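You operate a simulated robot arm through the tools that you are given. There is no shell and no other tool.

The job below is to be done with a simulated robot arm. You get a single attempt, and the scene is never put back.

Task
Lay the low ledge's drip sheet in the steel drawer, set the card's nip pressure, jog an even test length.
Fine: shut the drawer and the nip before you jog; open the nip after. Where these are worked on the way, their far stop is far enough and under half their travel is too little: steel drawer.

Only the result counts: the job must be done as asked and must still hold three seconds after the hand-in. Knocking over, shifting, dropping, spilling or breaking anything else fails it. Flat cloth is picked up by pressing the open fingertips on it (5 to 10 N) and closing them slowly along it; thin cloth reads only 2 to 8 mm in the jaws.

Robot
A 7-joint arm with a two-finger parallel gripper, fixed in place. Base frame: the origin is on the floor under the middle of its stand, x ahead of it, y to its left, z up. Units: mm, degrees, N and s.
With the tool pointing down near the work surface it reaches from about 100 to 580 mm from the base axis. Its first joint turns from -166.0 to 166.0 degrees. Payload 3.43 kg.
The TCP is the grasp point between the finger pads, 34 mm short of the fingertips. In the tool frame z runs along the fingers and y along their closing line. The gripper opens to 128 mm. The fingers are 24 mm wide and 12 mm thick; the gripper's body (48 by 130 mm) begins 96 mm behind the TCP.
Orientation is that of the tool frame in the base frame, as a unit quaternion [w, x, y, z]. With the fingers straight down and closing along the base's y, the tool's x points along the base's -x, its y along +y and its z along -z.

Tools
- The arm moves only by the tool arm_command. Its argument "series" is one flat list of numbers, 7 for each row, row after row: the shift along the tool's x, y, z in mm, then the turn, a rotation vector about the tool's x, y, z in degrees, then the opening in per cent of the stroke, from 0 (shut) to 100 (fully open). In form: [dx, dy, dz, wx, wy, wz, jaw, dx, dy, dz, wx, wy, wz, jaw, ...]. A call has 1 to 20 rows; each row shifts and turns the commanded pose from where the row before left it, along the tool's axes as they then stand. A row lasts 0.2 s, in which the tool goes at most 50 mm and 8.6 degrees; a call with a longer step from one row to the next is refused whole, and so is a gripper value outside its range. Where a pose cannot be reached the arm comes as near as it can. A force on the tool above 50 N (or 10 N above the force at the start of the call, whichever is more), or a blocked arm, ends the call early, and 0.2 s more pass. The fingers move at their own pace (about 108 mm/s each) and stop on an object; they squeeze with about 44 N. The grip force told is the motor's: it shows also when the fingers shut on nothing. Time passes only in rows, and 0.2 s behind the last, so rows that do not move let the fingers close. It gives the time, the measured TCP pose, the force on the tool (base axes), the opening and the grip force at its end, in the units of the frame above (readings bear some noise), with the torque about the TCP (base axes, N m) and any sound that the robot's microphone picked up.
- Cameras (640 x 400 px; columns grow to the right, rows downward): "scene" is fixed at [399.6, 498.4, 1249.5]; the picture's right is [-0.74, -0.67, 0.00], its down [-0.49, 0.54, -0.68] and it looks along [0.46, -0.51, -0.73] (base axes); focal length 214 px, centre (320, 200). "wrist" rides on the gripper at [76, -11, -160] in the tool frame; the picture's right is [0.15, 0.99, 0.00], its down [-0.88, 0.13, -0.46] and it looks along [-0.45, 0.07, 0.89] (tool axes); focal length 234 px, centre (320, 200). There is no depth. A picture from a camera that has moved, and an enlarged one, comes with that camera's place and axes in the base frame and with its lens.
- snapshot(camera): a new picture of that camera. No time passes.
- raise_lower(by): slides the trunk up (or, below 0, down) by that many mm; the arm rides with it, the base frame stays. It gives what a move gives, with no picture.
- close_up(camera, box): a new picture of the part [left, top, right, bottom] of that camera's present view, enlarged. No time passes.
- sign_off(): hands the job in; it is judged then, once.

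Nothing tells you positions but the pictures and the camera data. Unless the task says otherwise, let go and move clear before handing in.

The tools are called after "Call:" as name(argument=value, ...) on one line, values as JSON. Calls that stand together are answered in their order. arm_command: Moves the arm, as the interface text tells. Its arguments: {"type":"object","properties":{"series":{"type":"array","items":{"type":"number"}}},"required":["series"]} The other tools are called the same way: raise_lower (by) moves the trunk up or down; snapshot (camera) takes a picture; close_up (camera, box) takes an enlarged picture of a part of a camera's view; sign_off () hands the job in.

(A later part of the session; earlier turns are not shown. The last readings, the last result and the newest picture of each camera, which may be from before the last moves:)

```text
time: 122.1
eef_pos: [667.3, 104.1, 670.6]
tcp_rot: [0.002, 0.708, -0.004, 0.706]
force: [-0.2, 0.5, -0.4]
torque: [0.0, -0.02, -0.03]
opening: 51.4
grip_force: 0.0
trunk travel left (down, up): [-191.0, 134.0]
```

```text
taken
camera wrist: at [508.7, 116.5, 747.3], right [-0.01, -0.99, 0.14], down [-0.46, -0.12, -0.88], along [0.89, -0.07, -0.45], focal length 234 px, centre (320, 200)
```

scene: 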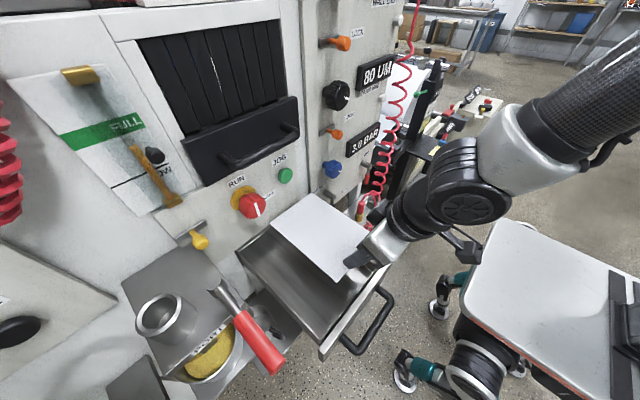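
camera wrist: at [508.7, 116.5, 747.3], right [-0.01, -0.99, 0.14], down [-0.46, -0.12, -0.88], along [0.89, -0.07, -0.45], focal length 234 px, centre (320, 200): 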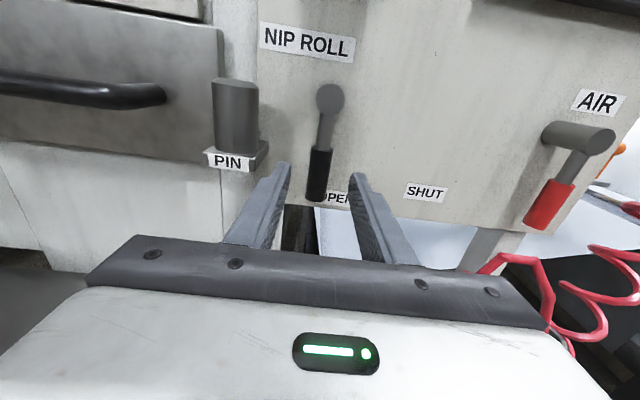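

Call:
arm_command(series=[0, 0, 17, 0, 0, 0, 40, 0, 0, 0, 0, 0, 0, 25, 0, 0, 0, 0, 0, 0, 5, 0, 0, 0, 0, 0, 0, 0, 0, 0, 0, 0, 0, 0, 0])

Call:
close_up(camera="wrist", box=[220, 60, 460, 240])

```text
time: 123.3
eef_pos: [683.8, 105.0, 671.9]
tcp_rot: [0.002, 0.707, -0.003, 0.707]
force: [9.6, 17.0, 1.7]
torque: [-0.92, 0.33, 0.36]
opening: 19.0
grip_force: 44.7
trunk travel left (down, up): [-191.0, 134.0]
```

```text
2.22 times, centred on (340, 150) of wrist
camera zoom: at [525.1, 116.9, 747.5], right [0.0, -0.99, 0.14], down [-0.46, -0.13, -0.88], along [0.89, -0.07, -0.45], focal length 520 px, centre (276, 311)
```

zoom: 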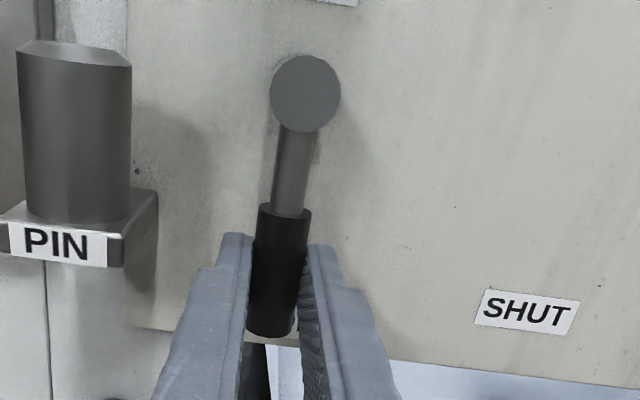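

Handle gripped (19 mm). I'll swing it along its arc (radius 63 mm) toward SHUT, rolling the tool with it, in stages.

Call:
arm_command(series=[0.69, 9.31, 0, 0, 0, -8.5, 0, 0.69, 9.31, 0, 0, 0, -8.5, 0, 0.69, 9.31, 0, 0, 0, -8.5, 0, 0.69, 9.31, 0, 0, 0, -8.5, 0])

Call:
snapshot(camera="wrist")

```text
time: 124.3
eef_pos: [684.4, 68.3, 681.4]
tcp_rot: [0.21, 0.676, 0.206, 0.676]
force: [16.1, 24.0, 5.1]
torque: [-0.94, 0.55, -0.03]
opening: 19.1
grip_force: 44.6
trunk travel left (down, up): [-191.0, 134.0]
```

```text
taken
camera wrist: at [525.1, 121.9, 738.7], right [-0.01, -0.74, 0.68], down [-0.46, -0.6, -0.66], along [0.89, -0.31, -0.33], focal length 234 px, centre (320, 200)
```

wrist: 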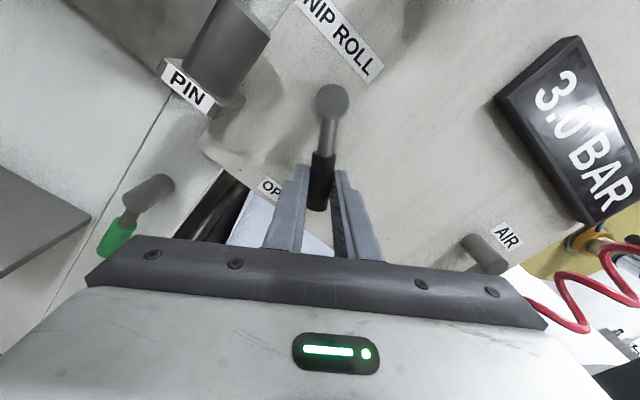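

Call:
arm_command(series=[0.69, 9.31, 0, 0, 0, -8.5, 0, 0.69, 9.31, 0, 0, 0, -8.5, 0, 0.69, 9.31, 0, 0, 0, -8.5, 0])

Call:
arm_command(series=[0.69, 9.31, 0, 0, 0, -8.5, 0, 0.69, 9.31, 0, 0, 0, -8.5, 0])

Call:
snapshot(camera="wrist")

Call:
close_up(camera="scene", box=[300, 160, 400, 230])

```text
time: 125.1
eef_pos: [683.8, 49.8, 702.5]
tcp_rot: [0.353, 0.615, 0.349, 0.613]
force: [7.6, 18.3, 5.6]
torque: [-0.11, -0.62, 1.17]
opening: 18.6
grip_force: 44.9
trunk travel left (down, up): [-191.0, 134.0]
```

```text
time: 125.6
eef_pos: [681.6, 48.6, 702.3]
tcp_rot: [0.404, 0.583, 0.417, 0.568]
force: [27.0, 4.8, -20.3]
torque: [1.3, -0.02, 0.65]
opening: 23.8
grip_force: 44.9
trunk travel left (down, up): [-191.0, 134.0]
stopped in row 2: the force on the tool passed its limit at 56 N (the readings are from after the stop); the commanded pose is now the measured one
```

```text
taken
camera wrist: at [522.7, 123.4, 721.8], right [0.03, -0.18, 0.98], down [-0.46, -0.88, -0.15], along [0.89, -0.44, -0.11], focal length 234 px, centre (320, 200)
```

wrist: 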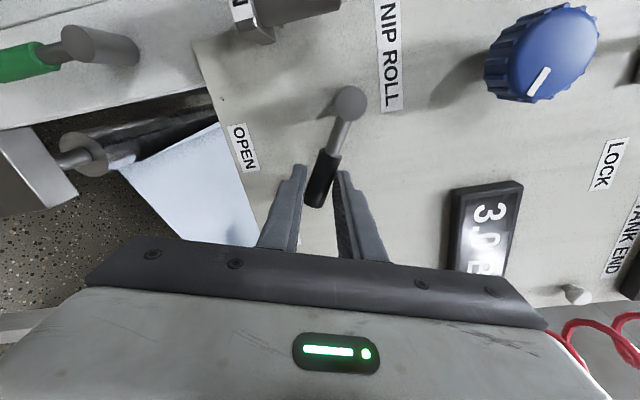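

```text
5.71 times, centred on (350, 195) of scene
camera zoom: at [399.6, 498.4, 1249.5], right [-0.74, -0.67, 0.0], down [-0.49, 0.54, -0.68], along [0.46, -0.51, -0.73], focal length 1226 px, centre (149, 229)
```

zoom: 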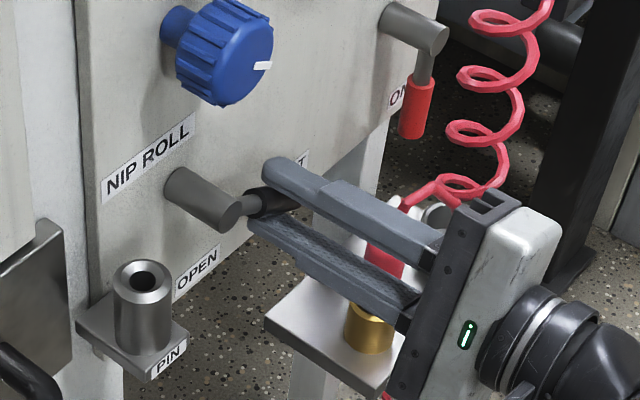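

The lever met its stop at about 60°, right by the SHUT label. I'll open and retreat straight back.

Call:
arm_command(series=[0, 0, 0, 0, 0, 0, 25, 0, 0, 0, 0, 0, 0, 45, 0, 0, 0, 0, 0, 0, 45, 0, 0, -25, 0, 0, 0, 45, 0, 0, -40, 0, 0, 0, 45, 0, 0, -40, 0, 0, 0, 45])

Call:
snapshot(camera="wrist")

Call:
close_up(camera="scene", box=[300, 160, 400, 230])

```text
time: 127.0
eef_pos: [576.6, 48.9, 708.8]
tcp_rot: [0.406, 0.581, 0.417, 0.569]
force: [0.7, -0.1, 0.0]
torque: [0.0, -0.04, -0.01]
opening: 57.8
grip_force: 0.1
trunk travel left (down, up): [-191.0, 134.0]
```

```text
taken
camera wrist: at [417.0, 124.1, 726.9], right [0.02, -0.18, 0.98], down [-0.46, -0.88, -0.15], along [0.89, -0.45, -0.1], focal length 234 px, centre (320, 200)
```

wrist: 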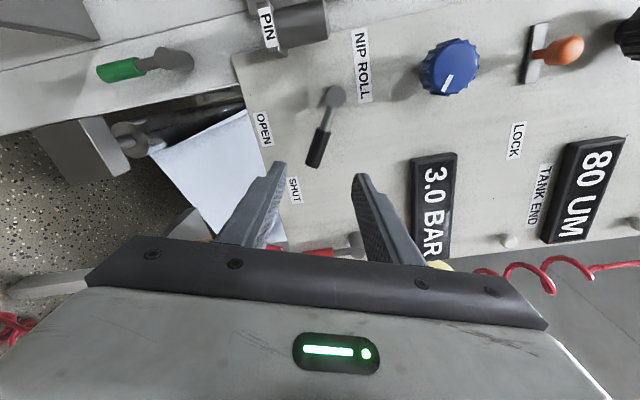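

```text
5.71 times, centred on (350, 195) of scene
camera zoom: at [399.6, 498.4, 1249.5], right [-0.74, -0.67, 0.0], down [-0.49, 0.54, -0.68], along [0.46, -0.51, -0.73], focal length 1226 px, centre (149, 229)
```

zoom: 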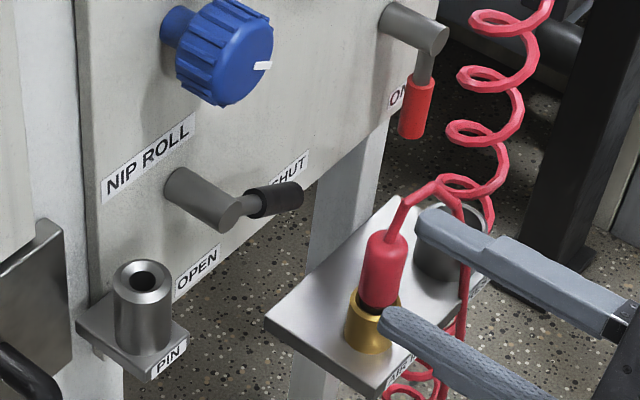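

The nip lever is shut. For jogging I want to watch the "BARE" display while pressing, so I'll use a camera-below tool with a slight tilt to the left and up. First retreat, close the fingers, and roll.

Call:
arm_command(series=[0, 0, -40, 0, 0, 0, 20, 0, 0, -37, 0, 0, 0, 0, 0, 0, 0, 0, 0, -8.4, 0, 0, 0, 0, 0, 0, -8.4, 0, 0, 0, 0, 0, 0, -8.4, 0, 0, 0, 0, 0, 0, -8.4, 0, 0, 0, 0, 0, 0, -8.4, 0, 0, 0, 0, 0, 0, -8.4, 0, 0, 0, 0, 0, 0, -8.4, 0, 0, 0, 0, 0, 0, -8.4, 0, 0, 0, 0, 0, 0, -8.4, 0, 0, 0, 0, 0, 0, -8.4, 0, 0, 0, 0, 0, 0, -8.4, 0, 0, 0, 0, 0, 0, -8.4, 0, 0, 0, 0, 0, 0, -8.4, 0])

Call:
raise_lower(by=130)

Call:
snapshot(camera="wrist")

```text
time: 130.2
eef_pos: [499.1, 48.6, 710.3]
tcp_rot: [0.699, -0.003, 0.715, -0.001]
force: [0.6, 0.2, -0.5]
torque: [-0.03, 0.0, -0.01]
opening: 0.0
grip_force: 33.3
trunk travel left (down, up): [-191.0, 134.0]
```

```text
time: 131.8
eef_pos: [498.5, 46.3, 840.4]
tcp_rot: [0.7, -0.002, 0.714, -0.001]
force: [-0.2, 0.2, -0.4]
torque: [0.0, 0.02, -0.01]
opening: 0.1
grip_force: 32.7
trunk travel left (down, up): [-321.0, 4.0]
```

```text
taken
camera wrist: at [337.4, 35.8, 767.8], right [-0.01, 0.99, -0.15], down [-0.44, 0.13, 0.89], along [0.9, 0.07, 0.43], focal length 234 px, centre (320, 200)
```

wrist: 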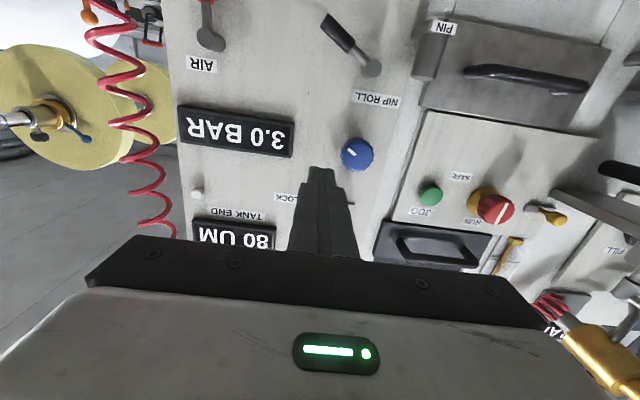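

Call:
arm_command(series=[-15, 40, 0, 0, 0, 0, 0, -15, 40, 0, 0, 0, 0, 0, -15, 40, 0, 0, 0, 0, 0, -15, 40, 0, 0, 0, 0, 0, 0, 0, 0, -4.6, -2.6, 4.48, 0, 0, 0, 0, -4.6, -2.6, 4.48, 0, 0, 0, 0, -4.6, -3.4, 4.48, 0])

Call:
snapshot(camera="wrist")

```text
time: 133.4
eef_pos: [499.1, 207.1, 899.4]
tcp_rot: [0.741, -0.002, 0.651, 0.167]
force: [0.2, 0.1, 0.4]
torque: [0.02, -0.01, -0.02]
opening: 0.1
grip_force: 32.7
trunk travel left (down, up): [-321.0, 4.0]
```

```text
taken
camera wrist: at [355.5, 180.6, 799.7], right [-0.23, 0.97, 0.07], down [-0.56, -0.19, 0.81], along [0.8, 0.15, 0.59], focal length 234 px, centre (320, 200)
```

wrist: 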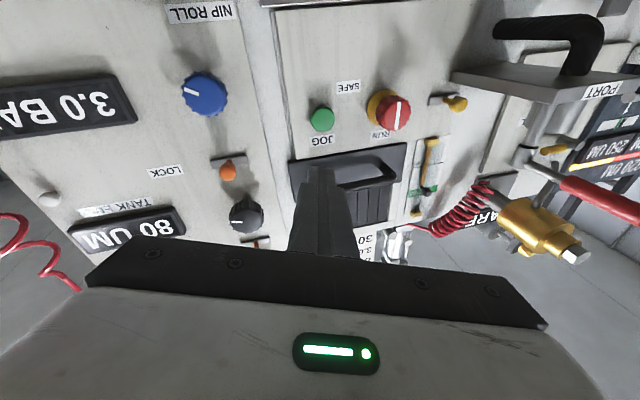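

The BARE display is visible from here. Zooming on the JOG button to fix its position.

Call:
close_up(camera="wrist", box=[290, 90, 360, 150])

Call:
close_up(camera="wrist", box=[440, 180, 560, 260])

Call:
close_up(camera="scene", box=[250, 140, 320, 200])

```text
6.67 times, centred on (325, 120) of wrist
camera zoom: at [355.5, 180.6, 799.7], right [-0.23, 0.97, 0.07], down [-0.56, -0.19, 0.81], along [0.8, 0.15, 0.59], focal length 1561 px, centre (287, 733)
```

zoom: 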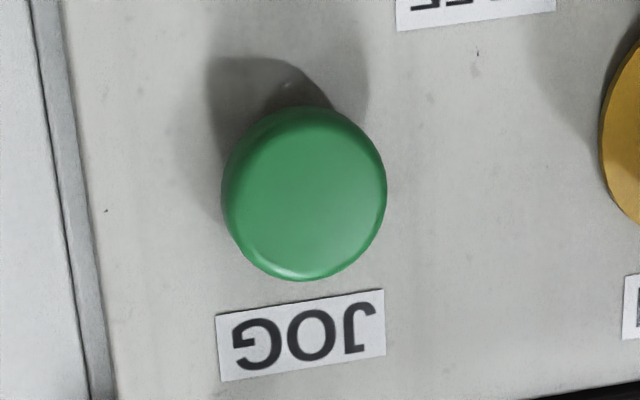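

```text
5.00 times, centred on (500, 220) of wrist
camera zoom: at [355.5, 180.6, 799.7], right [-0.23, 0.97, 0.07], down [-0.56, -0.19, 0.81], along [0.8, 0.15, 0.59], focal length 1171 px, centre (-580, 100)
```

zoom: 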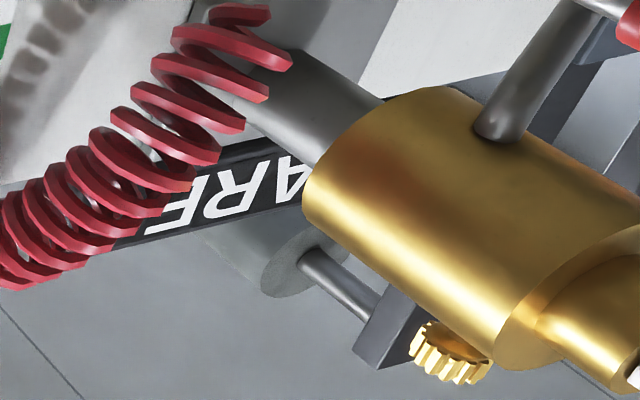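

```text
6.67 times, centred on (285, 170) of scene
camera zoom: at [399.6, 498.4, 1249.5], right [-0.74, -0.67, 0.0], down [-0.49, 0.54, -0.68], along [0.46, -0.51, -0.73], focal length 1430 px, centre (553, 400)
```

zoom: 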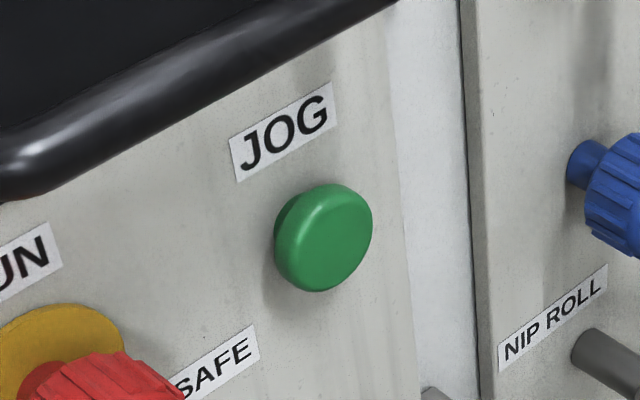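

JOG face at about (717, 264, 916). Moving to a stand-off 40 mm short of it.

Call:
arm_command(series=[4.6, 0.75, 37.8, 0, 0, 0, 0, 4.6, 0.75, 37.8, 0, 0, 0, 0, 4.6, 0.75, 37.8, 0, 0, 0, 0, 4.6, 0.75, 37.8, 0, 0, 0, 0])

Call:
snapshot(camera="wrist")

Call:
close_up(camera="wrist", box=[480, 180, 640, 320])

Call:
close_up(camera="scene", box=[230, 130, 330, 220])

```text
time: 134.4
eef_pos: [646.8, 248.2, 906.1]
tcp_rot: [0.741, -0.002, 0.651, 0.166]
force: [0.1, 0.2, 0.2]
torque: [-0.02, -0.04, 0.01]
opening: 0.0
grip_force: 33.3
trunk travel left (down, up): [-321.0, 4.0]
```

```text
taken
camera wrist: at [503.3, 221.3, 805.9], right [-0.23, 0.97, 0.07], down [-0.56, -0.19, 0.81], along [0.8, 0.15, 0.58], focal length 234 px, centre (320, 200)
```

wrist: 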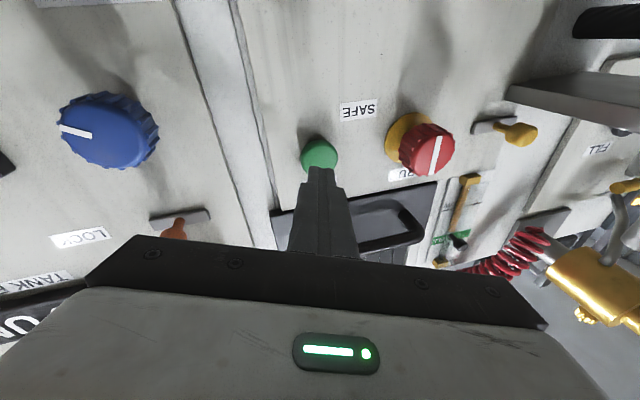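

```text
2.86 times, centred on (560, 250) of wrist
camera zoom: at [503.3, 221.3, 805.9], right [-0.23, 0.97, 0.07], down [-0.56, -0.19, 0.81], along [0.8, 0.15, 0.58], focal length 669 px, centre (-366, 57)
```

zoom: 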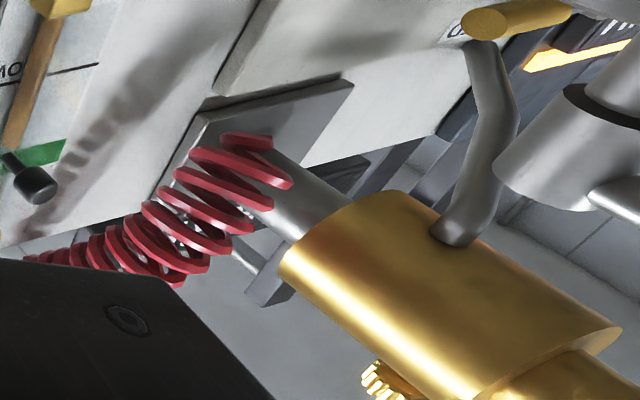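

```text
4.44 times, centred on (280, 175) of scene
camera zoom: at [399.6, 498.4, 1249.5], right [-0.74, -0.67, 0.0], down [-0.49, 0.54, -0.68], along [0.46, -0.51, -0.73], focal length 953 px, centre (498, 311)
```

zoom: 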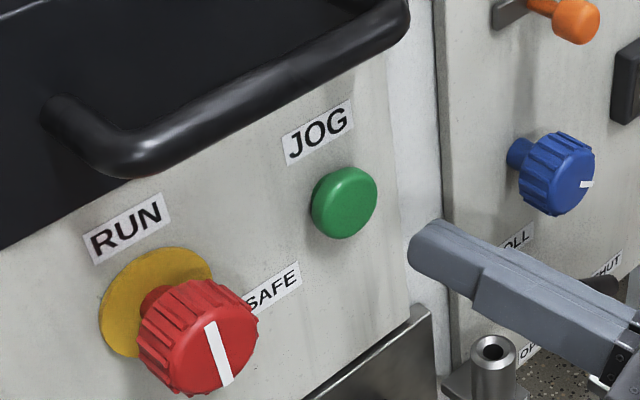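

The display is hidden from this low angle, so I'll do a short press first, listen, and then look. Approaching to just short of contact.

Call:
arm_command(series=[-1.6, 1.8, 18, 0, 0, 0, 0, 0, 0, 16, 0, 0, 0, 0])

Call:
close_up(camera="scene", box=[230, 130, 330, 220])

Call:
close_up(camera="wrist", box=[240, 100, 420, 220])

```text
time: 135.0
eef_pos: [679.1, 257.3, 913.3]
tcp_rot: [0.74, -0.003, 0.651, 0.166]
force: [-0.4, -0.2, 0.1]
torque: [0.0, 0.03, 0.0]
opening: 0.1
grip_force: 32.4
trunk travel left (down, up): [-321.0, 4.0]
```

```text
4.44 times, centred on (280, 175) of scene
camera zoom: at [399.6, 498.4, 1249.5], right [-0.74, -0.67, 0.0], down [-0.49, 0.54, -0.68], along [0.46, -0.51, -0.73], focal length 953 px, centre (498, 311)
```

zoom: 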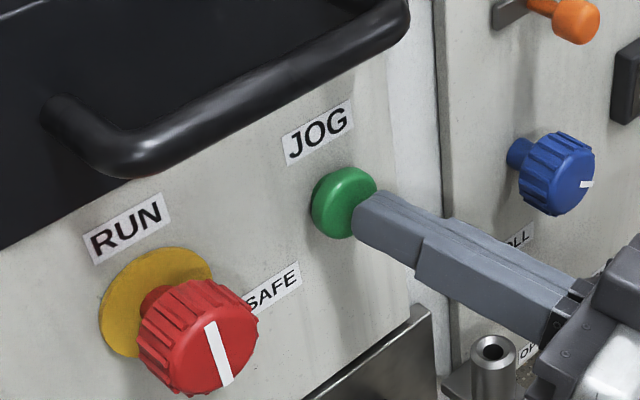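

```text
3.33 times, centred on (330, 160) of wrist
camera zoom: at [534.9, 230.5, 813.5], right [-0.23, 0.97, 0.07], down [-0.56, -0.19, 0.81], along [0.8, 0.15, 0.58], focal length 781 px, centre (287, 333)
```

zoom: 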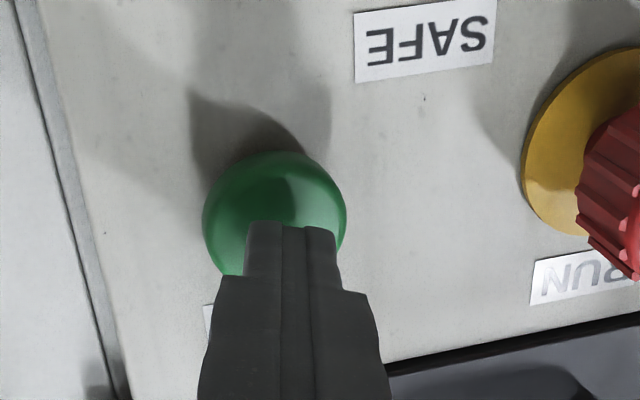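

Tip is at the button. Pressing gently: a few millimetres while watching force and sound.

Call:
arm_command(series=[0, 0, 3, 0, 0, 0, 0, 0, 0, 3, 0, 0, 0, 0])

Call:
arm_command(series=[0, 0, 3, 0, 0, 0, 0])

```text
time: 135.6
eef_pos: [683.8, 258.8, 913.1]
tcp_rot: [0.74, -0.003, 0.651, 0.167]
force: [-1.8, -0.1, -1.7]
torque: [0.01, 0.06, -0.03]
opening: 0.0
grip_force: 33.0
trunk travel left (down, up): [-321.0, 4.0]
```

```text
time: 136.0
eef_pos: [686.7, 259.0, 913.9]
tcp_rot: [0.741, 0.0, 0.651, 0.165]
force: [-3.7, -1.3, -2.0]
torque: [-0.02, 0.09, -0.08]
opening: 0.0
grip_force: 32.6
trunk travel left (down, up): [-321.0, 4.0]
heard: click
```

A click was heard: the button is engaged. Checking for any visible motion before holding longer.

Call:
snapshot(camera="scene")

Call:
snapshot(camera="wrist")

```text
taken
```

scene: 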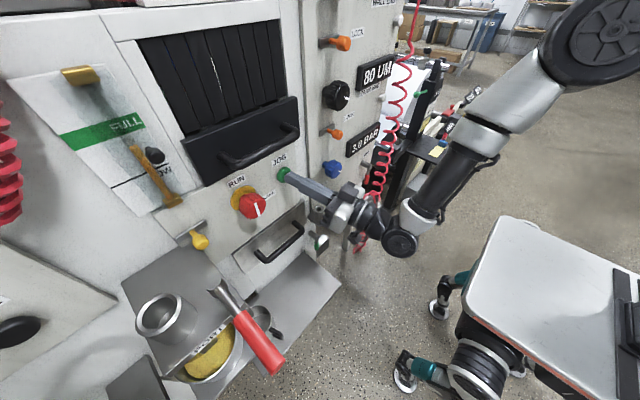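

```text
taken
camera wrist: at [543.5, 231.5, 813.9], right [-0.23, 0.97, 0.07], down [-0.56, -0.19, 0.81], along [0.8, 0.15, 0.58], focal length 234 px, centre (320, 200)
```

wrist: 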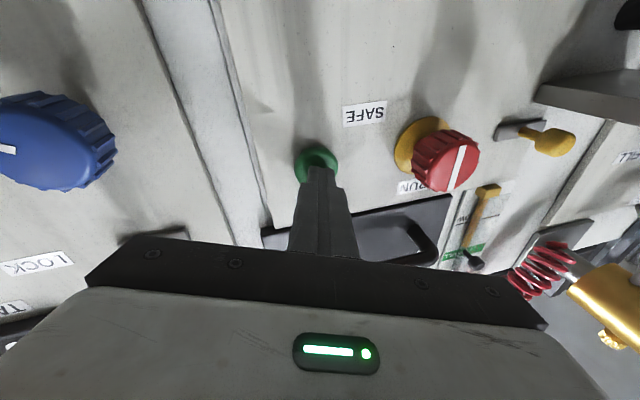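

Call:
close_up(camera="scene", box=[320, 40, 440, 130])

Call:
close_up(camera="scene", box=[310, 0, 430, 60])

```text
4.44 times, centred on (380, 85) of scene
camera zoom: at [399.6, 498.4, 1249.5], right [-0.74, -0.67, 0.0], down [-0.49, 0.54, -0.68], along [0.46, -0.51, -0.73], focal length 953 px, centre (53, 711)
```

zoom: 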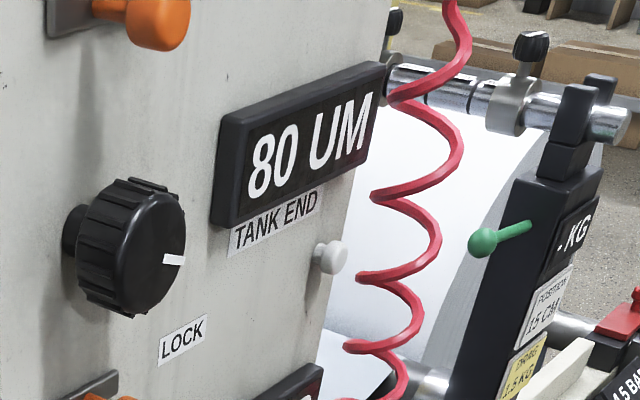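

```text
5.33 times, centred on (370, 30) of scene
camera zoom: at [399.6, 498.4, 1249.5], right [-0.74, -0.67, 0.0], down [-0.49, 0.54, -0.68], along [0.46, -0.51, -0.73], focal length 1144 px, centre (53, 1107)
```

zoom: 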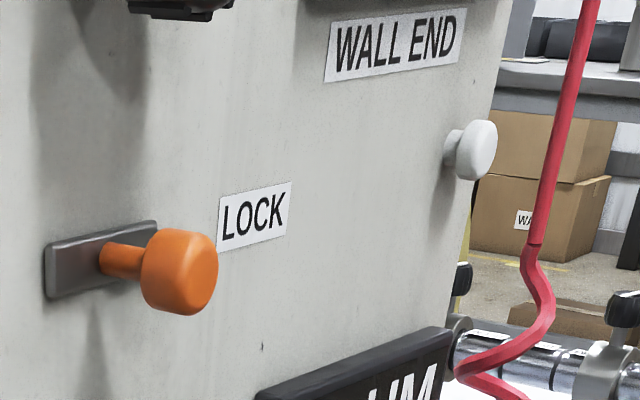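

Call:
arm_command(series=[0, 0, 0.5, 0, 0, 0, 0, 0, 0, 0, 0, 0, 0, 0, 0, 0, 0, 0, 0, 0, 0])

Call:
close_up(camera="scene", box=[320, 40, 440, 130])

```text
time: 136.8
eef_pos: [686.3, 259.9, 914.5]
tcp_rot: [0.741, -0.003, 0.651, 0.167]
force: [-3.2, -0.8, -0.8]
torque: [-0.04, 0.04, -0.01]
opening: 0.0
grip_force: 33.0
trunk travel left (down, up): [-321.0, 4.0]
```

```text
4.44 times, centred on (380, 85) of scene
camera zoom: at [399.6, 498.4, 1249.5], right [-0.74, -0.67, 0.0], down [-0.49, 0.54, -0.68], along [0.46, -0.51, -0.73], focal length 953 px, centre (53, 711)
```

zoom: 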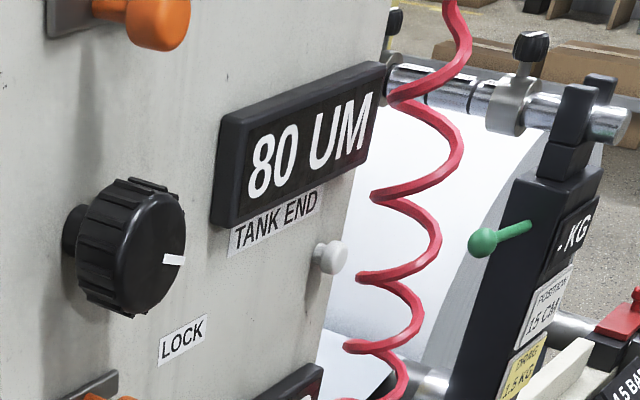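

I've held it about a second. I'll release, back off, and check the BARE display.

Call:
arm_command(series=[0, 0, -10, 0, 0, 0, 0, 0, 0, -33, 0, 0, 0, 0, -4.6, -0.75, -37.8, 0, 0, 0, 0, -4.6, -0.75, -37.8, 0, 0, 0, 0, -4.6, -0.75, -37.8, 0, 0, 0, 0, -4.6, -0.75, -37.8, 0, 0, 0, 0])

Call:
close_up(camera="wrist", box=[440, 180, 560, 260])

Call:
snapshot(camera="wrist")

```text
time: 138.2
eef_pos: [499.9, 212.1, 901.7]
tcp_rot: [0.741, -0.003, 0.65, 0.167]
force: [-0.4, 0.2, 0.0]
torque: [0.0, -0.05, -0.07]
opening: 0.1
grip_force: 33.2
trunk travel left (down, up): [-321.0, 4.0]
```

```text
5.00 times, centred on (500, 220) of wrist
camera zoom: at [357.0, 184.3, 801.6], right [-0.23, 0.97, 0.07], down [-0.56, -0.19, 0.81], along [0.8, 0.15, 0.59], focal length 1171 px, centre (-580, 100)
```

zoom: 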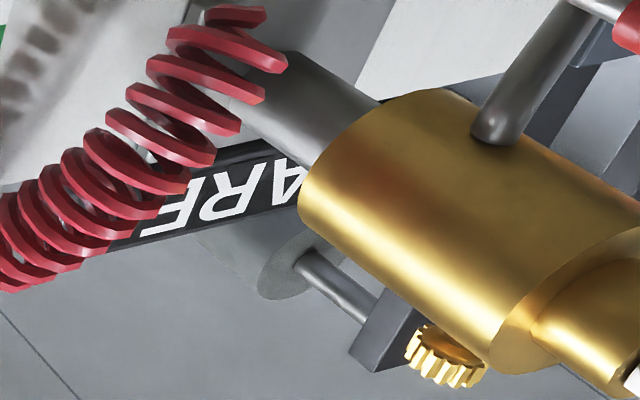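

```text
taken
camera wrist: at [357.0, 184.3, 801.6], right [-0.23, 0.97, 0.07], down [-0.56, -0.19, 0.81], along [0.8, 0.15, 0.59], focal length 234 px, centre (320, 200)
```

wrist: 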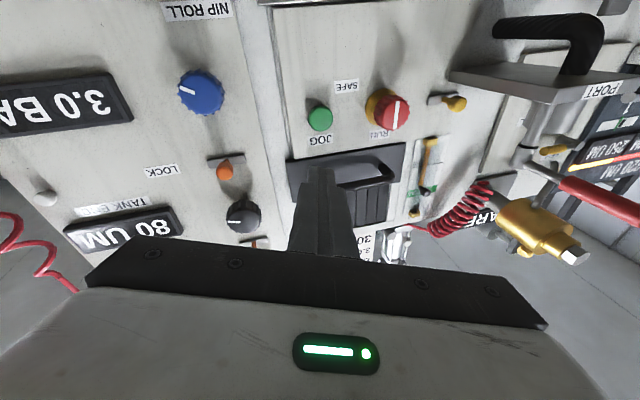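

Still BARE after ~1 s. Before holding longer I want to see whether some other display (e.g. near the "CHE…" box on top) reports the test; I'll raise the arm and look over the machine's top.

Call:
arm_command(series=[0, 0, 0, 4.6, 2.6, -4.48, 0, 0, 0, 0, 4.6, 2.6, -4.48, 0, 0, 0, 0, 4.6, 3.4, -4.48, 0, -40, 0, 0, 0, 0, 0, 0, -40, 0, 0, 0, 0, 0, 0, -40, 0, 0, 0, 0, 0, 0, -40, 0, 0, 0, 0, 0, 0, -40, 0, -10, 0, 8, 0, 0, 0, 0, 0, 0, 8, 0, 0, 0, 0, 0, 0, 8, 0, 0, 0, 0, 0, 0, 8, 0, 0, 0, 0, 0, 0, 8, 0, 0])

Call:
snapshot(camera="wrist")

```text
time: 140.8
eef_pos: [493.9, 210.9, 1101.2]
tcp_rot: [0.412, 0.0, 0.911, -0.001]
force: [-0.1, -0.4, 0.5]
torque: [0.0, 0.0, -0.03]
opening: 0.0
grip_force: 32.9
trunk travel left (down, up): [-321.0, 4.0]
```

```text
taken
camera wrist: at [324.0, 199.7, 1150.5], right [-0.1, 0.99, -0.11], down [0.24, 0.13, 0.96], along [0.97, 0.07, -0.25], focal length 234 px, centre (320, 200)
```

wrist: 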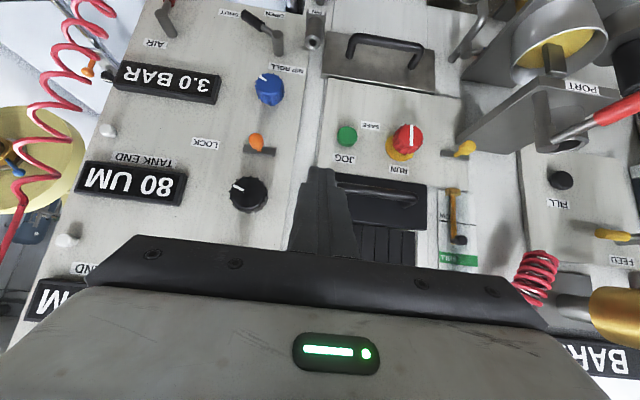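

Call:
arm_command(series=[-26.4, 0, -30, 0, 0, 0, 0, -26.4, 0, -30, 0, 0, 0, 0, -26.4, 0, -30, 0, 0, 0, 0, -26.4, 0, -30, 0, 0, 0, 0, 0, 0, 0, 0, 8, 0, 0, 0, 0, 0, 0, 8, 0, 0])

Call:
snapshot(camera="wrist")

```text
time: 142.2
eef_pos: [475.0, 209.7, 1259.9]
tcp_rot: [0.281, 0.0, 0.96, -0.002]
force: [0.6, 0.1, -1.2]
torque: [0.03, 0.01, 0.05]
opening: 0.3
grip_force: 33.0
trunk travel left (down, up): [-321.0, 4.0]
```

```text
taken
camera wrist: at [324.4, 198.1, 1353.3], right [-0.12, 0.99, -0.08], down [0.5, 0.13, 0.86], along [0.86, 0.07, -0.51], focal length 234 px, centre (320, 200)
```

wrist: 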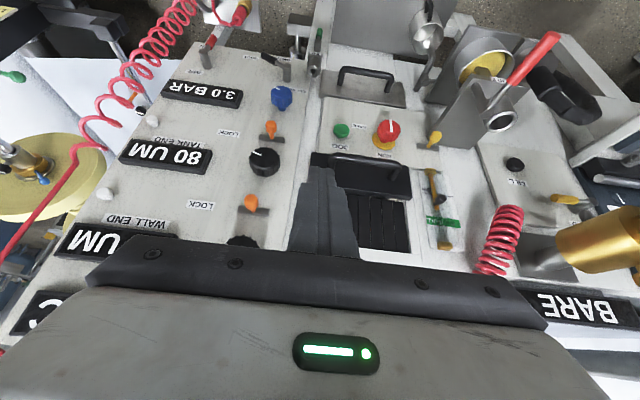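

Call:
arm_command(series=[0, -40, 0, 0, 0, 0, 0, 0, -40, 0, 0, 0, 0, 0, 0, -40, 0, 0, 0, 0, 0, 0, -40, 0, 0, 0, 0, 0, 0, -40, 0, 0, -8, 0, 0, 0, 0, 0, 0, -8, 0, 0, 0, 0, 0, 0, -8, 0, 0])

Call:
snapshot(camera="wrist")

```text
time: 143.8
eef_pos: [474.4, 20.3, 1285.8]
tcp_rot: [0.461, -0.003, 0.887, 0.017]
force: [1.0, -1.2, 0.3]
torque: [0.08, 0.0, 0.13]
opening: 0.1
grip_force: 33.1
out of reach, approached as far as the arm can: row 7
trunk travel left (down, up): [-321.0, 4.0]
```

```text
taken
camera wrist: at [300.7, 4.6, 1315.2], right [-0.11, 0.99, -0.09], down [0.13, 0.11, 0.99], along [0.99, 0.09, -0.14], focal length 234 px, centre (320, 200)
```

wrist: 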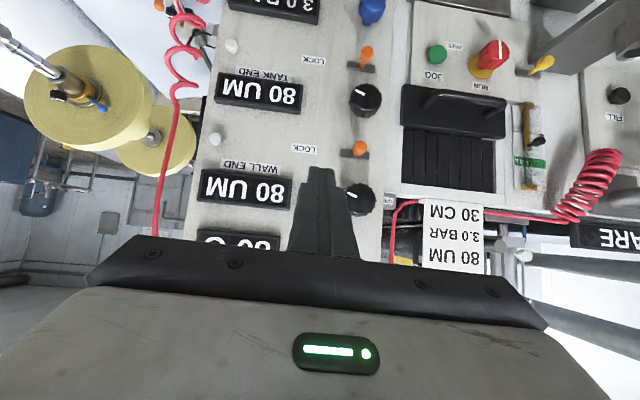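

Call:
close_up(camera="wrist", box=[380, 180, 540, 280])

Call:
close_up(camera="wrist", box=[540, 140, 640, 260])

Call:
close_up(camera="wrist", box=[400, 30, 560, 200])

Call:
close_up(camera="wrist", box=[180, 40, 400, 250])

```text
4.00 times, centred on (460, 230) of wrist
camera zoom: at [300.7, 4.6, 1315.2], right [-0.11, 0.99, -0.09], down [0.13, 0.11, 0.99], along [0.99, 0.09, -0.14], focal length 937 px, centre (-240, 80)
```

zoom: 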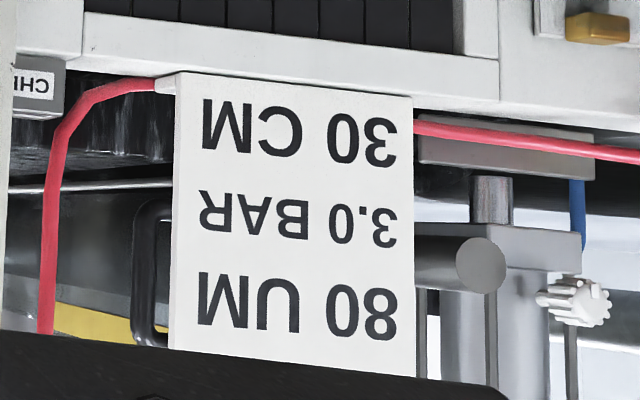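

```text
3.33 times, centred on (590, 200) of wrist
camera zoom: at [300.7, 4.6, 1315.2], right [-0.11, 0.99, -0.09], down [0.13, 0.11, 0.99], along [0.99, 0.09, -0.14], focal length 781 px, centre (-580, 200)
```

zoom: 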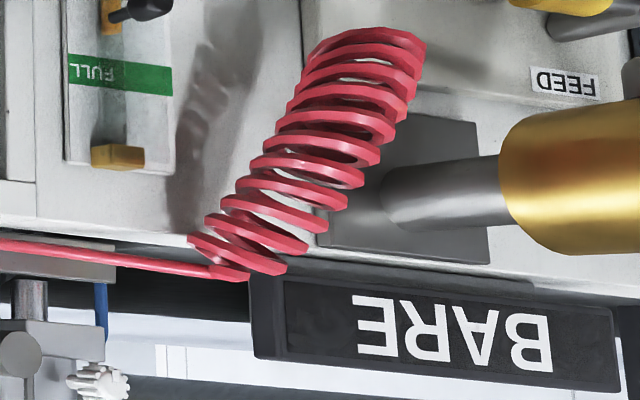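

```text
2.35 times, centred on (480, 115) of wrist
camera zoom: at [300.7, 4.6, 1315.2], right [-0.11, 0.99, -0.09], down [0.13, 0.11, 0.99], along [0.99, 0.09, -0.14], focal length 551 px, centre (-56, 400)
```

zoom: 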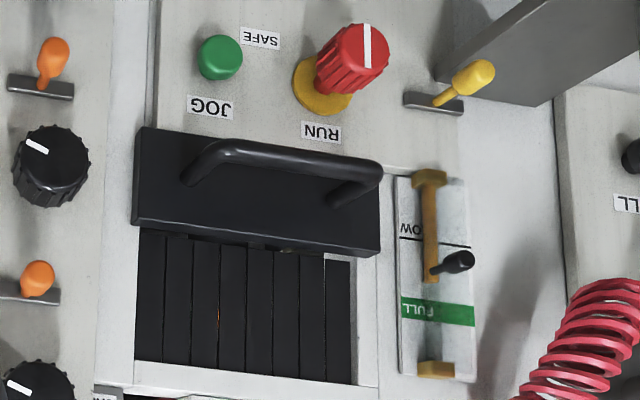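

```text
1.90 times, centred on (290, 145) of wrist
camera zoom: at [300.7, 4.6, 1315.2], right [-0.11, 0.99, -0.09], down [0.13, 0.11, 0.99], along [0.99, 0.09, -0.14], focal length 446 px, centre (377, 305)
```

zoom: 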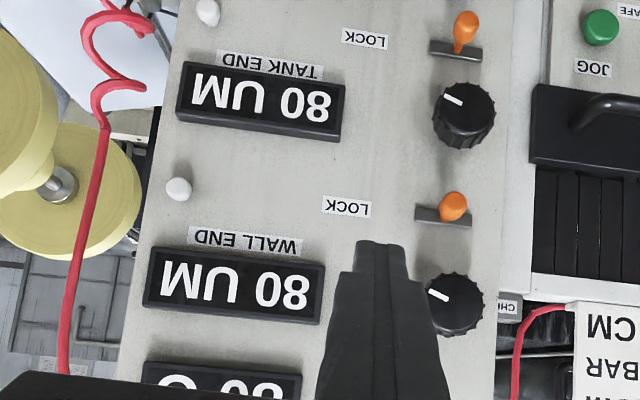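

The card again confirms 80 UM / 3.0 BAR / 30 CM, and the web display still says BARE. I'll take a reference look at the rolls, then jog with a longer hold.

Call:
close_up(camera="wrist", box=[0, 0, 200, 200])

```text
2.00 times, centred on (100, 100) of wrist
camera zoom: at [300.7, 4.6, 1315.2], right [-0.11, 0.99, -0.09], down [0.13, 0.11, 0.99], along [0.99, 0.09, -0.14], focal length 468 px, centre (760, 400)
```

zoom: 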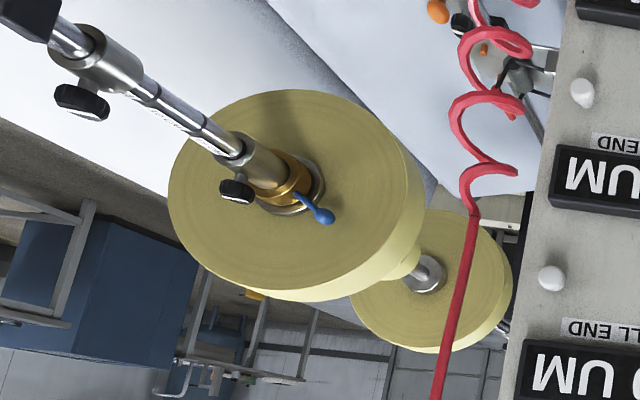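

Call:
arm_command(series=[27.8, 19.2, 19.5, 0, 0, 0, 0, 27.8, 19.2, 19.5, 0, 0, 0, 0, 27.8, 19.2, 19.5, 0, 0, 0, 0, 27.8, 19.2, 19.5, 0, 0, 0, 0, 27.8, 19.2, 19.5, 0, 0, 0, 0, 27.8, 19.2, 19.5, 0, 0, 0, 0, 27.8, 19.2, 19.5, 0, 0, 0, 0, 27.8, 19.2, 19.5, 0, 0, 0, 0, 27.8, 19.2, 19.5, 0, 0, 0, 0, 27.8, 19.2, 19.5, 0, 0, 0, 0, 0, 0, 0, 0, -8.5, 0, 0, 0, 0, 0, 0, -8.5, 0, 0, 0, 0, 0, 0, -8.5, 0, 0, 0, 0, 0, 0, -8.5, 0, 0])

Call:
snapshot(camera="wrist")

```text
time: 144.3
eef_pos: [467.5, 97.8, 1223.9]
tcp_rot: [0.443, -0.003, 0.888, 0.124]
force: [1.0, -1.2, -0.3]
torque: [0.08, 0.02, 0.07]
opening: 0.0
grip_force: 32.6
trunk travel left (down, up): [-321.0, 4.0]
stopped in row 2: the arm was blocked; the commanded pose is now the measured one
```

```text
taken
camera wrist: at [297.9, 59.6, 1255.1], right [-0.2, 0.97, 0.1], down [0.16, -0.07, 0.98], along [0.97, 0.22, -0.15], focal length 234 px, centre (320, 200)
```

wrist: 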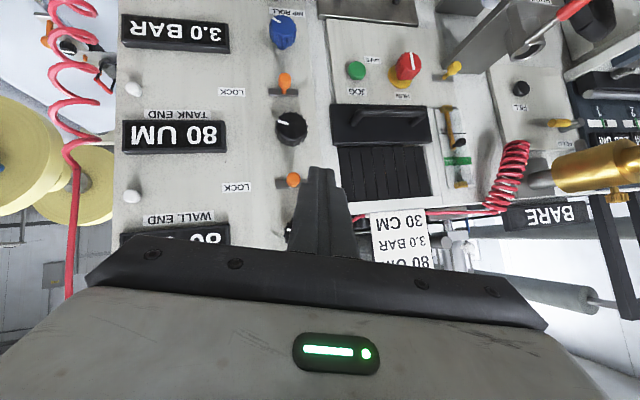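

The arm reported being blocked (no contact force). Let me check the scene.

Call:
snapshot(camera="scene")

```text
taken
```

scene: 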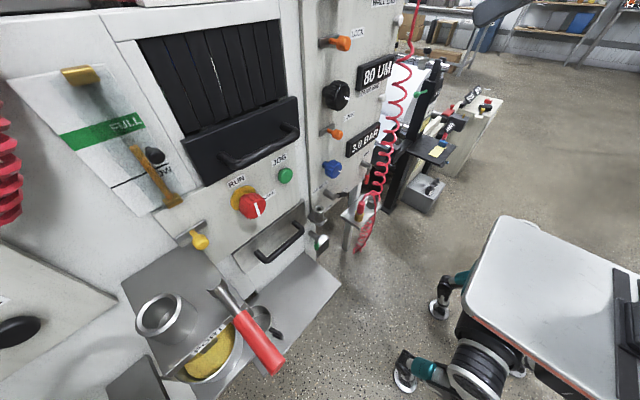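

Nothing near the arm, so it was a joint-configuration hitch. I'll move down in smaller steps.

Call:
arm_command(series=[15.8, -4.4, 11.5, 0, 0, 0, 0, 15.8, -4.4, 11.5, 0, 0, 0, 0, 15.8, -4.4, 11.5, 0, 0, 0, 0, 15.8, -4.4, 11.5, 0, 0, 0, 0])

```text
time: 145.3
eef_pos: [480.5, 98.4, 1173.4]
tcp_rot: [0.445, -0.007, 0.887, 0.119]
force: [0.5, -0.1, 0.2]
torque: [-0.03, 0.0, -0.01]
opening: 0.1
grip_force: 33.0
out of reach, approached as far as the arm can: row 1, 2, 3, 4
trunk travel left (down, up): [-321.0, 4.0]
```

Call:
arm_command(series=[-12.2, -2.3, 15.7, 0, 0, 0, 0, -12.2, -2.3, 15.7, 0, 0, 0, 0, 0, 0, 0, 0, -6, 0, 0, 0, 0, 0, 0, -6, 0, 0, 0, 0, 0, 0, -6, 0, 0, 0, 0, 0, 0, -6, 0, 0])

Call:
snapshot(camera="wrist")

```text
time: 146.7
eef_pos: [525.7, 96.2, 1194.5]
tcp_rot: [0.596, 0.016, 0.794, 0.118]
force: [0.0, -0.3, 0.1]
torque: [-0.01, -0.01, 0.03]
opening: 0.0
grip_force: 33.7
out of reach, approached as far as the arm can: row 5, 6
trunk travel left (down, up): [-321.0, 4.0]
```

```text
taken
camera wrist: at [354.3, 70.3, 1161.5], right [-0.16, 0.99, 0.07], down [-0.19, -0.1, 0.98], along [0.97, 0.14, 0.21], focal length 234 px, centre (320, 200)
```

wrist: 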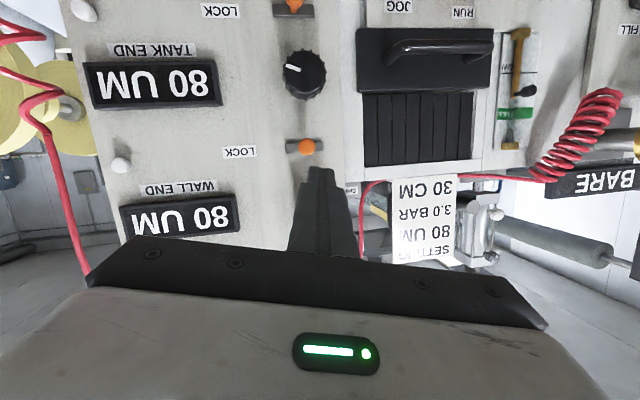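

Call:
arm_command(series=[0, 0, 0, 2.77, -5.37, -3.63, 0, 0, 0, 0, 2.77, -5.37, -3.63, 0, 0, 0, 0, 2.77, -5.37, -3.63, 0, 0, 0, 0, 0, 0, 0, 0])

Call:
arm_command(series=[30, 20, 0, 0, 0, 0, 0, 30, 20, 0, 0, 0, 0, 0, 30, 20, 0, 0, 0, 0, 0, 30, 20, 0, 0, 0, 0, 0])

Call:
snapshot(camera="wrist")

```text
time: 147.7
eef_pos: [518.3, 94.4, 1314.2]
tcp_rot: [0.698, 0.001, 0.716, -0.002]
force: [0.4, -0.2, 0.9]
torque: [-0.03, 0.04, 0.02]
opening: 0.1
grip_force: 33.4
out of reach, approached as far as the arm can: row 1, 2, 3
trunk travel left (down, up): [-321.0, 4.0]
```

```text
time: 148.7
eef_pos: [510.4, 178.1, 1313.9]
tcp_rot: [0.7, 0.001, 0.714, -0.001]
force: [0.2, 0.3, 0.5]
torque: [0.02, 0.0, -0.02]
opening: 0.0
grip_force: 32.9
out of reach, approached as far as the arm can: row 1, 2, 3, 4
trunk travel left (down, up): [-321.0, 4.0]
```

```text
taken
camera wrist: at [348.0, 168.1, 1241.6], right [0.0, 0.99, -0.15], down [-0.44, 0.13, 0.89], along [0.9, 0.06, 0.43], focal length 234 px, centre (320, 200)
```

wrist: 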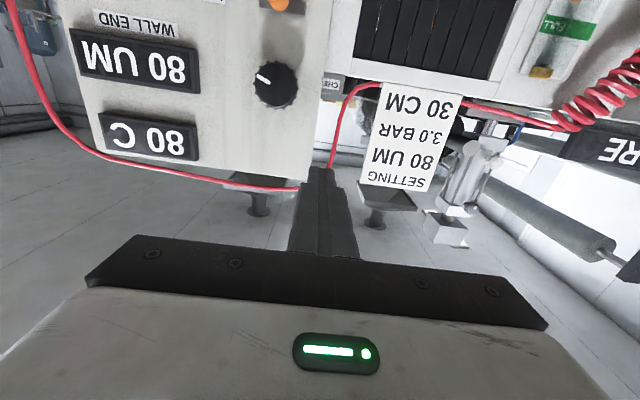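

The arm has drifted onto an awkward branch (stuck high). I'll bring the commanded pose back up to it and pitch the tool down to unwind toward the starting configuration.

Call:
arm_command(series=[-40, 0, 0, 0, 0, 0, 0, -40, 0, 0, 0, 0, 0, 0, -40, 0, 0, 0, 0, 0, 0, -40, 0, 0, 0, 0, 0, 0, -40, 0, 0, 0, 0, 0, 0, -40, 0, 0, 0, 0, 0, 0])

Call:
arm_command(series=[0, 0, 0, 0, 8, 0, 0, 0, 0, 0, 0, 8, 0, 0])

```text
time: 150.1
eef_pos: [510.7, 165.1, 1554.3]
tcp_rot: [0.709, 0.007, 0.705, -0.019]
force: [0.3, -0.2, 0.4]
torque: [-0.03, 0.03, 0.01]
opening: 0.1
grip_force: 32.9
trunk travel left (down, up): [-321.0, 4.0]
```

```text
time: 150.9
eef_pos: [517.3, 144.5, 1554.4]
tcp_rot: [0.602, 0.028, 0.797, -0.03]
force: [0.5, 0.3, 0.5]
torque: [0.0, 0.04, -0.02]
opening: 0.0
grip_force: 32.9
trunk travel left (down, up): [-321.0, 4.0]
stopped in row 2: the arm was blocked; the commanded pose is now the measured one
```

Call:
arm_command(series=[33.7, 0, 9.5, 0, 0, 0, 0, 33.7, 0, 9.5, 0, 0, 0, 0, 33.7, 0, 9.5, 0, 0, 0, 0, 33.7, 0, 9.5, 0, 0, 0, 0, 33.7, 0, 9.5, 0, 0, 0, 0, 33.7, 0, 9.5, 0, 0, 0, 0])

Call:
snapshot(camera="scene")

```text
time: 151.5
eef_pos: [533.5, 61.9, 1491.4]
tcp_rot: [0.603, 0.09, 0.787, -0.098]
force: [0.0, 1.1, -0.7]
torque: [-0.04, 0.02, -0.02]
opening: 0.1
grip_force: 32.9
trunk travel left (down, up): [-321.0, 4.0]
stopped in row 3: the arm was blocked; the commanded pose is now the measured one
```

```text
taken
```

scene: 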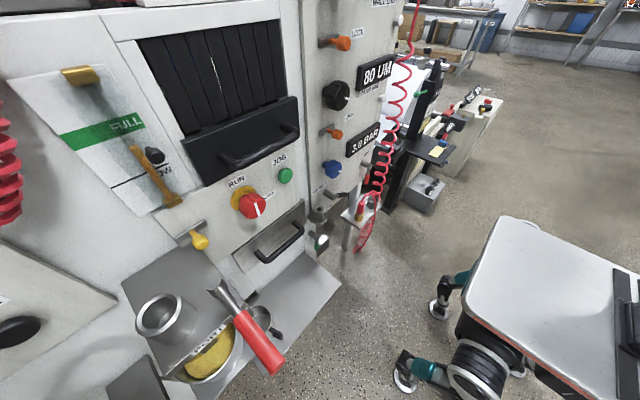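

Near a singular posture larger steps trip it; I'll go slower.

Call:
arm_command(series=[0, 0, 0, 0, 0, 0, 0, 7.7, 0, 2.2, 0, 0, 0, 0, 7.7, 0, 2.2, 0, 0, 0, 0, 7.7, 0, 2.2, 0, 0, 0, 0, 7.7, 0, 2.2, 0, 0, 0, 0, 7.7, 0, 2.2, 0, 0, 0, 0, 7.7, 0, 2.2, 0, 0, 0, 0, 7.7, 0, 2.2, 0, 0, 0, 0, 7.7, 0, 2.2, 0, 0, 0, 0, 7.7, 0, 2.2, 0, 0, 0, 0])

Call:
snapshot(camera="wrist")

```text
time: 153.9
eef_pos: [529.5, 35.4, 1440.4]
tcp_rot: [0.622, 0.088, 0.76, -0.167]
force: [0.3, -0.3, 0.0]
torque: [-0.01, 0.03, 0.0]
opening: 0.1
grip_force: 33.3
trunk travel left (down, up): [-321.0, 4.0]
stopped in row 10: the arm was blocked; the commanded pose is now the measured one
```

```text
taken
camera wrist: at [363.1, 77.5, 1394.9], right [0.31, 0.91, -0.28], down [-0.19, 0.35, 0.92], along [0.93, -0.23, 0.28], focal length 234 px, centre (320, 200)
```

wrist: 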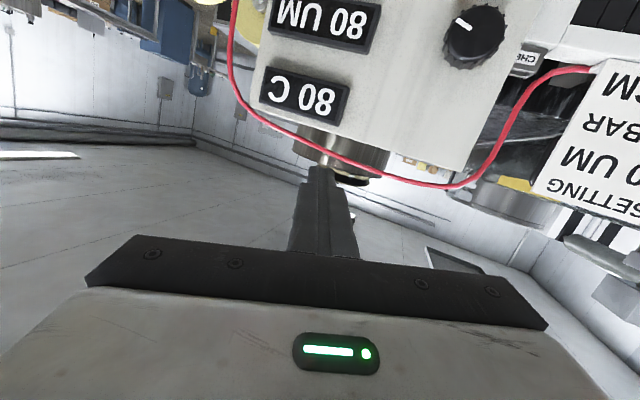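

Call:
arm_command(series=[0, 0, 0, 0, 4, 0, 0, 0, 0, 0, 0, 4, 0, 0, 0, 0, 0, 0, 4, 0, 0, 0, 0, 0, 0, 4, 0, 0])

```text
time: 154.9
eef_pos: [530.1, 36.0, 1438.9]
tcp_rot: [0.509, 0.11, 0.84, -0.15]
force: [-0.1, -0.2, 0.7]
torque: [0.01, -0.01, -0.01]
opening: 0.0
grip_force: 32.5
trunk travel left (down, up): [-321.0, 4.0]
```

Call:
arm_command(series=[0, 0, 0, 0, 4, 0, 0, 0, 0, 0, 0, 4, 0, 0, 0, 0, 0, 0, 4, 0, 0, 0, 0, 0, 0, 4, 0, 0, 0, 0, 0, 0, 4, 0, 0, 0, 0, 0, 0, 4, 0, 0, 0, 0, 0, 0, 4, 0, 0])

Call:
snapshot(camera="wrist")

```text
time: 156.5
eef_pos: [529.0, 34.6, 1439.2]
tcp_rot: [0.291, 0.143, 0.938, -0.119]
force: [0.9, -0.5, -0.8]
torque: [0.01, -0.01, -0.02]
opening: 0.0
grip_force: 33.0
trunk travel left (down, up): [-321.0, 4.0]
```

```text
taken
camera wrist: at [383.6, 89.4, 1525.4], right [0.22, 0.95, -0.22], down [0.51, 0.08, 0.86], along [0.83, -0.3, -0.46], focal length 234 px, centre (320, 200)
```

wrist: 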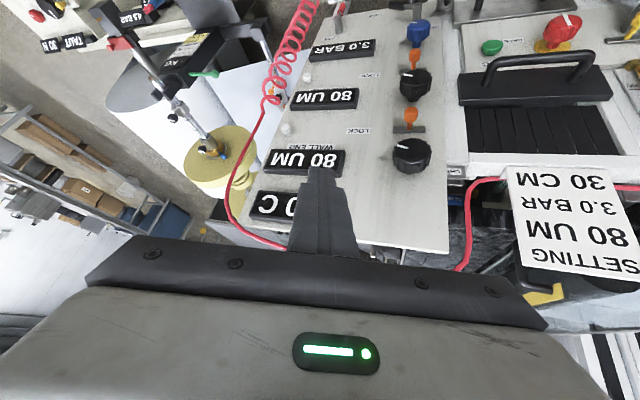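

Call:
arm_command(series=[11.6, 2.8, 16, 0, 0, 0, 0, 11.6, 2.8, 16, 0, 0, 0, 0, 11.6, 2.8, 16, 0, 0, 0, 0, 11.6, 2.8, 16, 0, 0, 0, 0, 11.6, 2.8, 16, 0, 0, 0, 0, 11.6, 2.8, 16, 0, 0, 0, 0])

```text
time: 157.9
eef_pos: [527.1, 34.0, 1320.6]
tcp_rot: [0.292, 0.144, 0.938, -0.12]
force: [-0.3, -0.5, -0.8]
torque: [-0.02, 0.02, 0.0]
opening: 0.0
grip_force: 32.8
trunk travel left (down, up): [-321.0, 4.0]
```

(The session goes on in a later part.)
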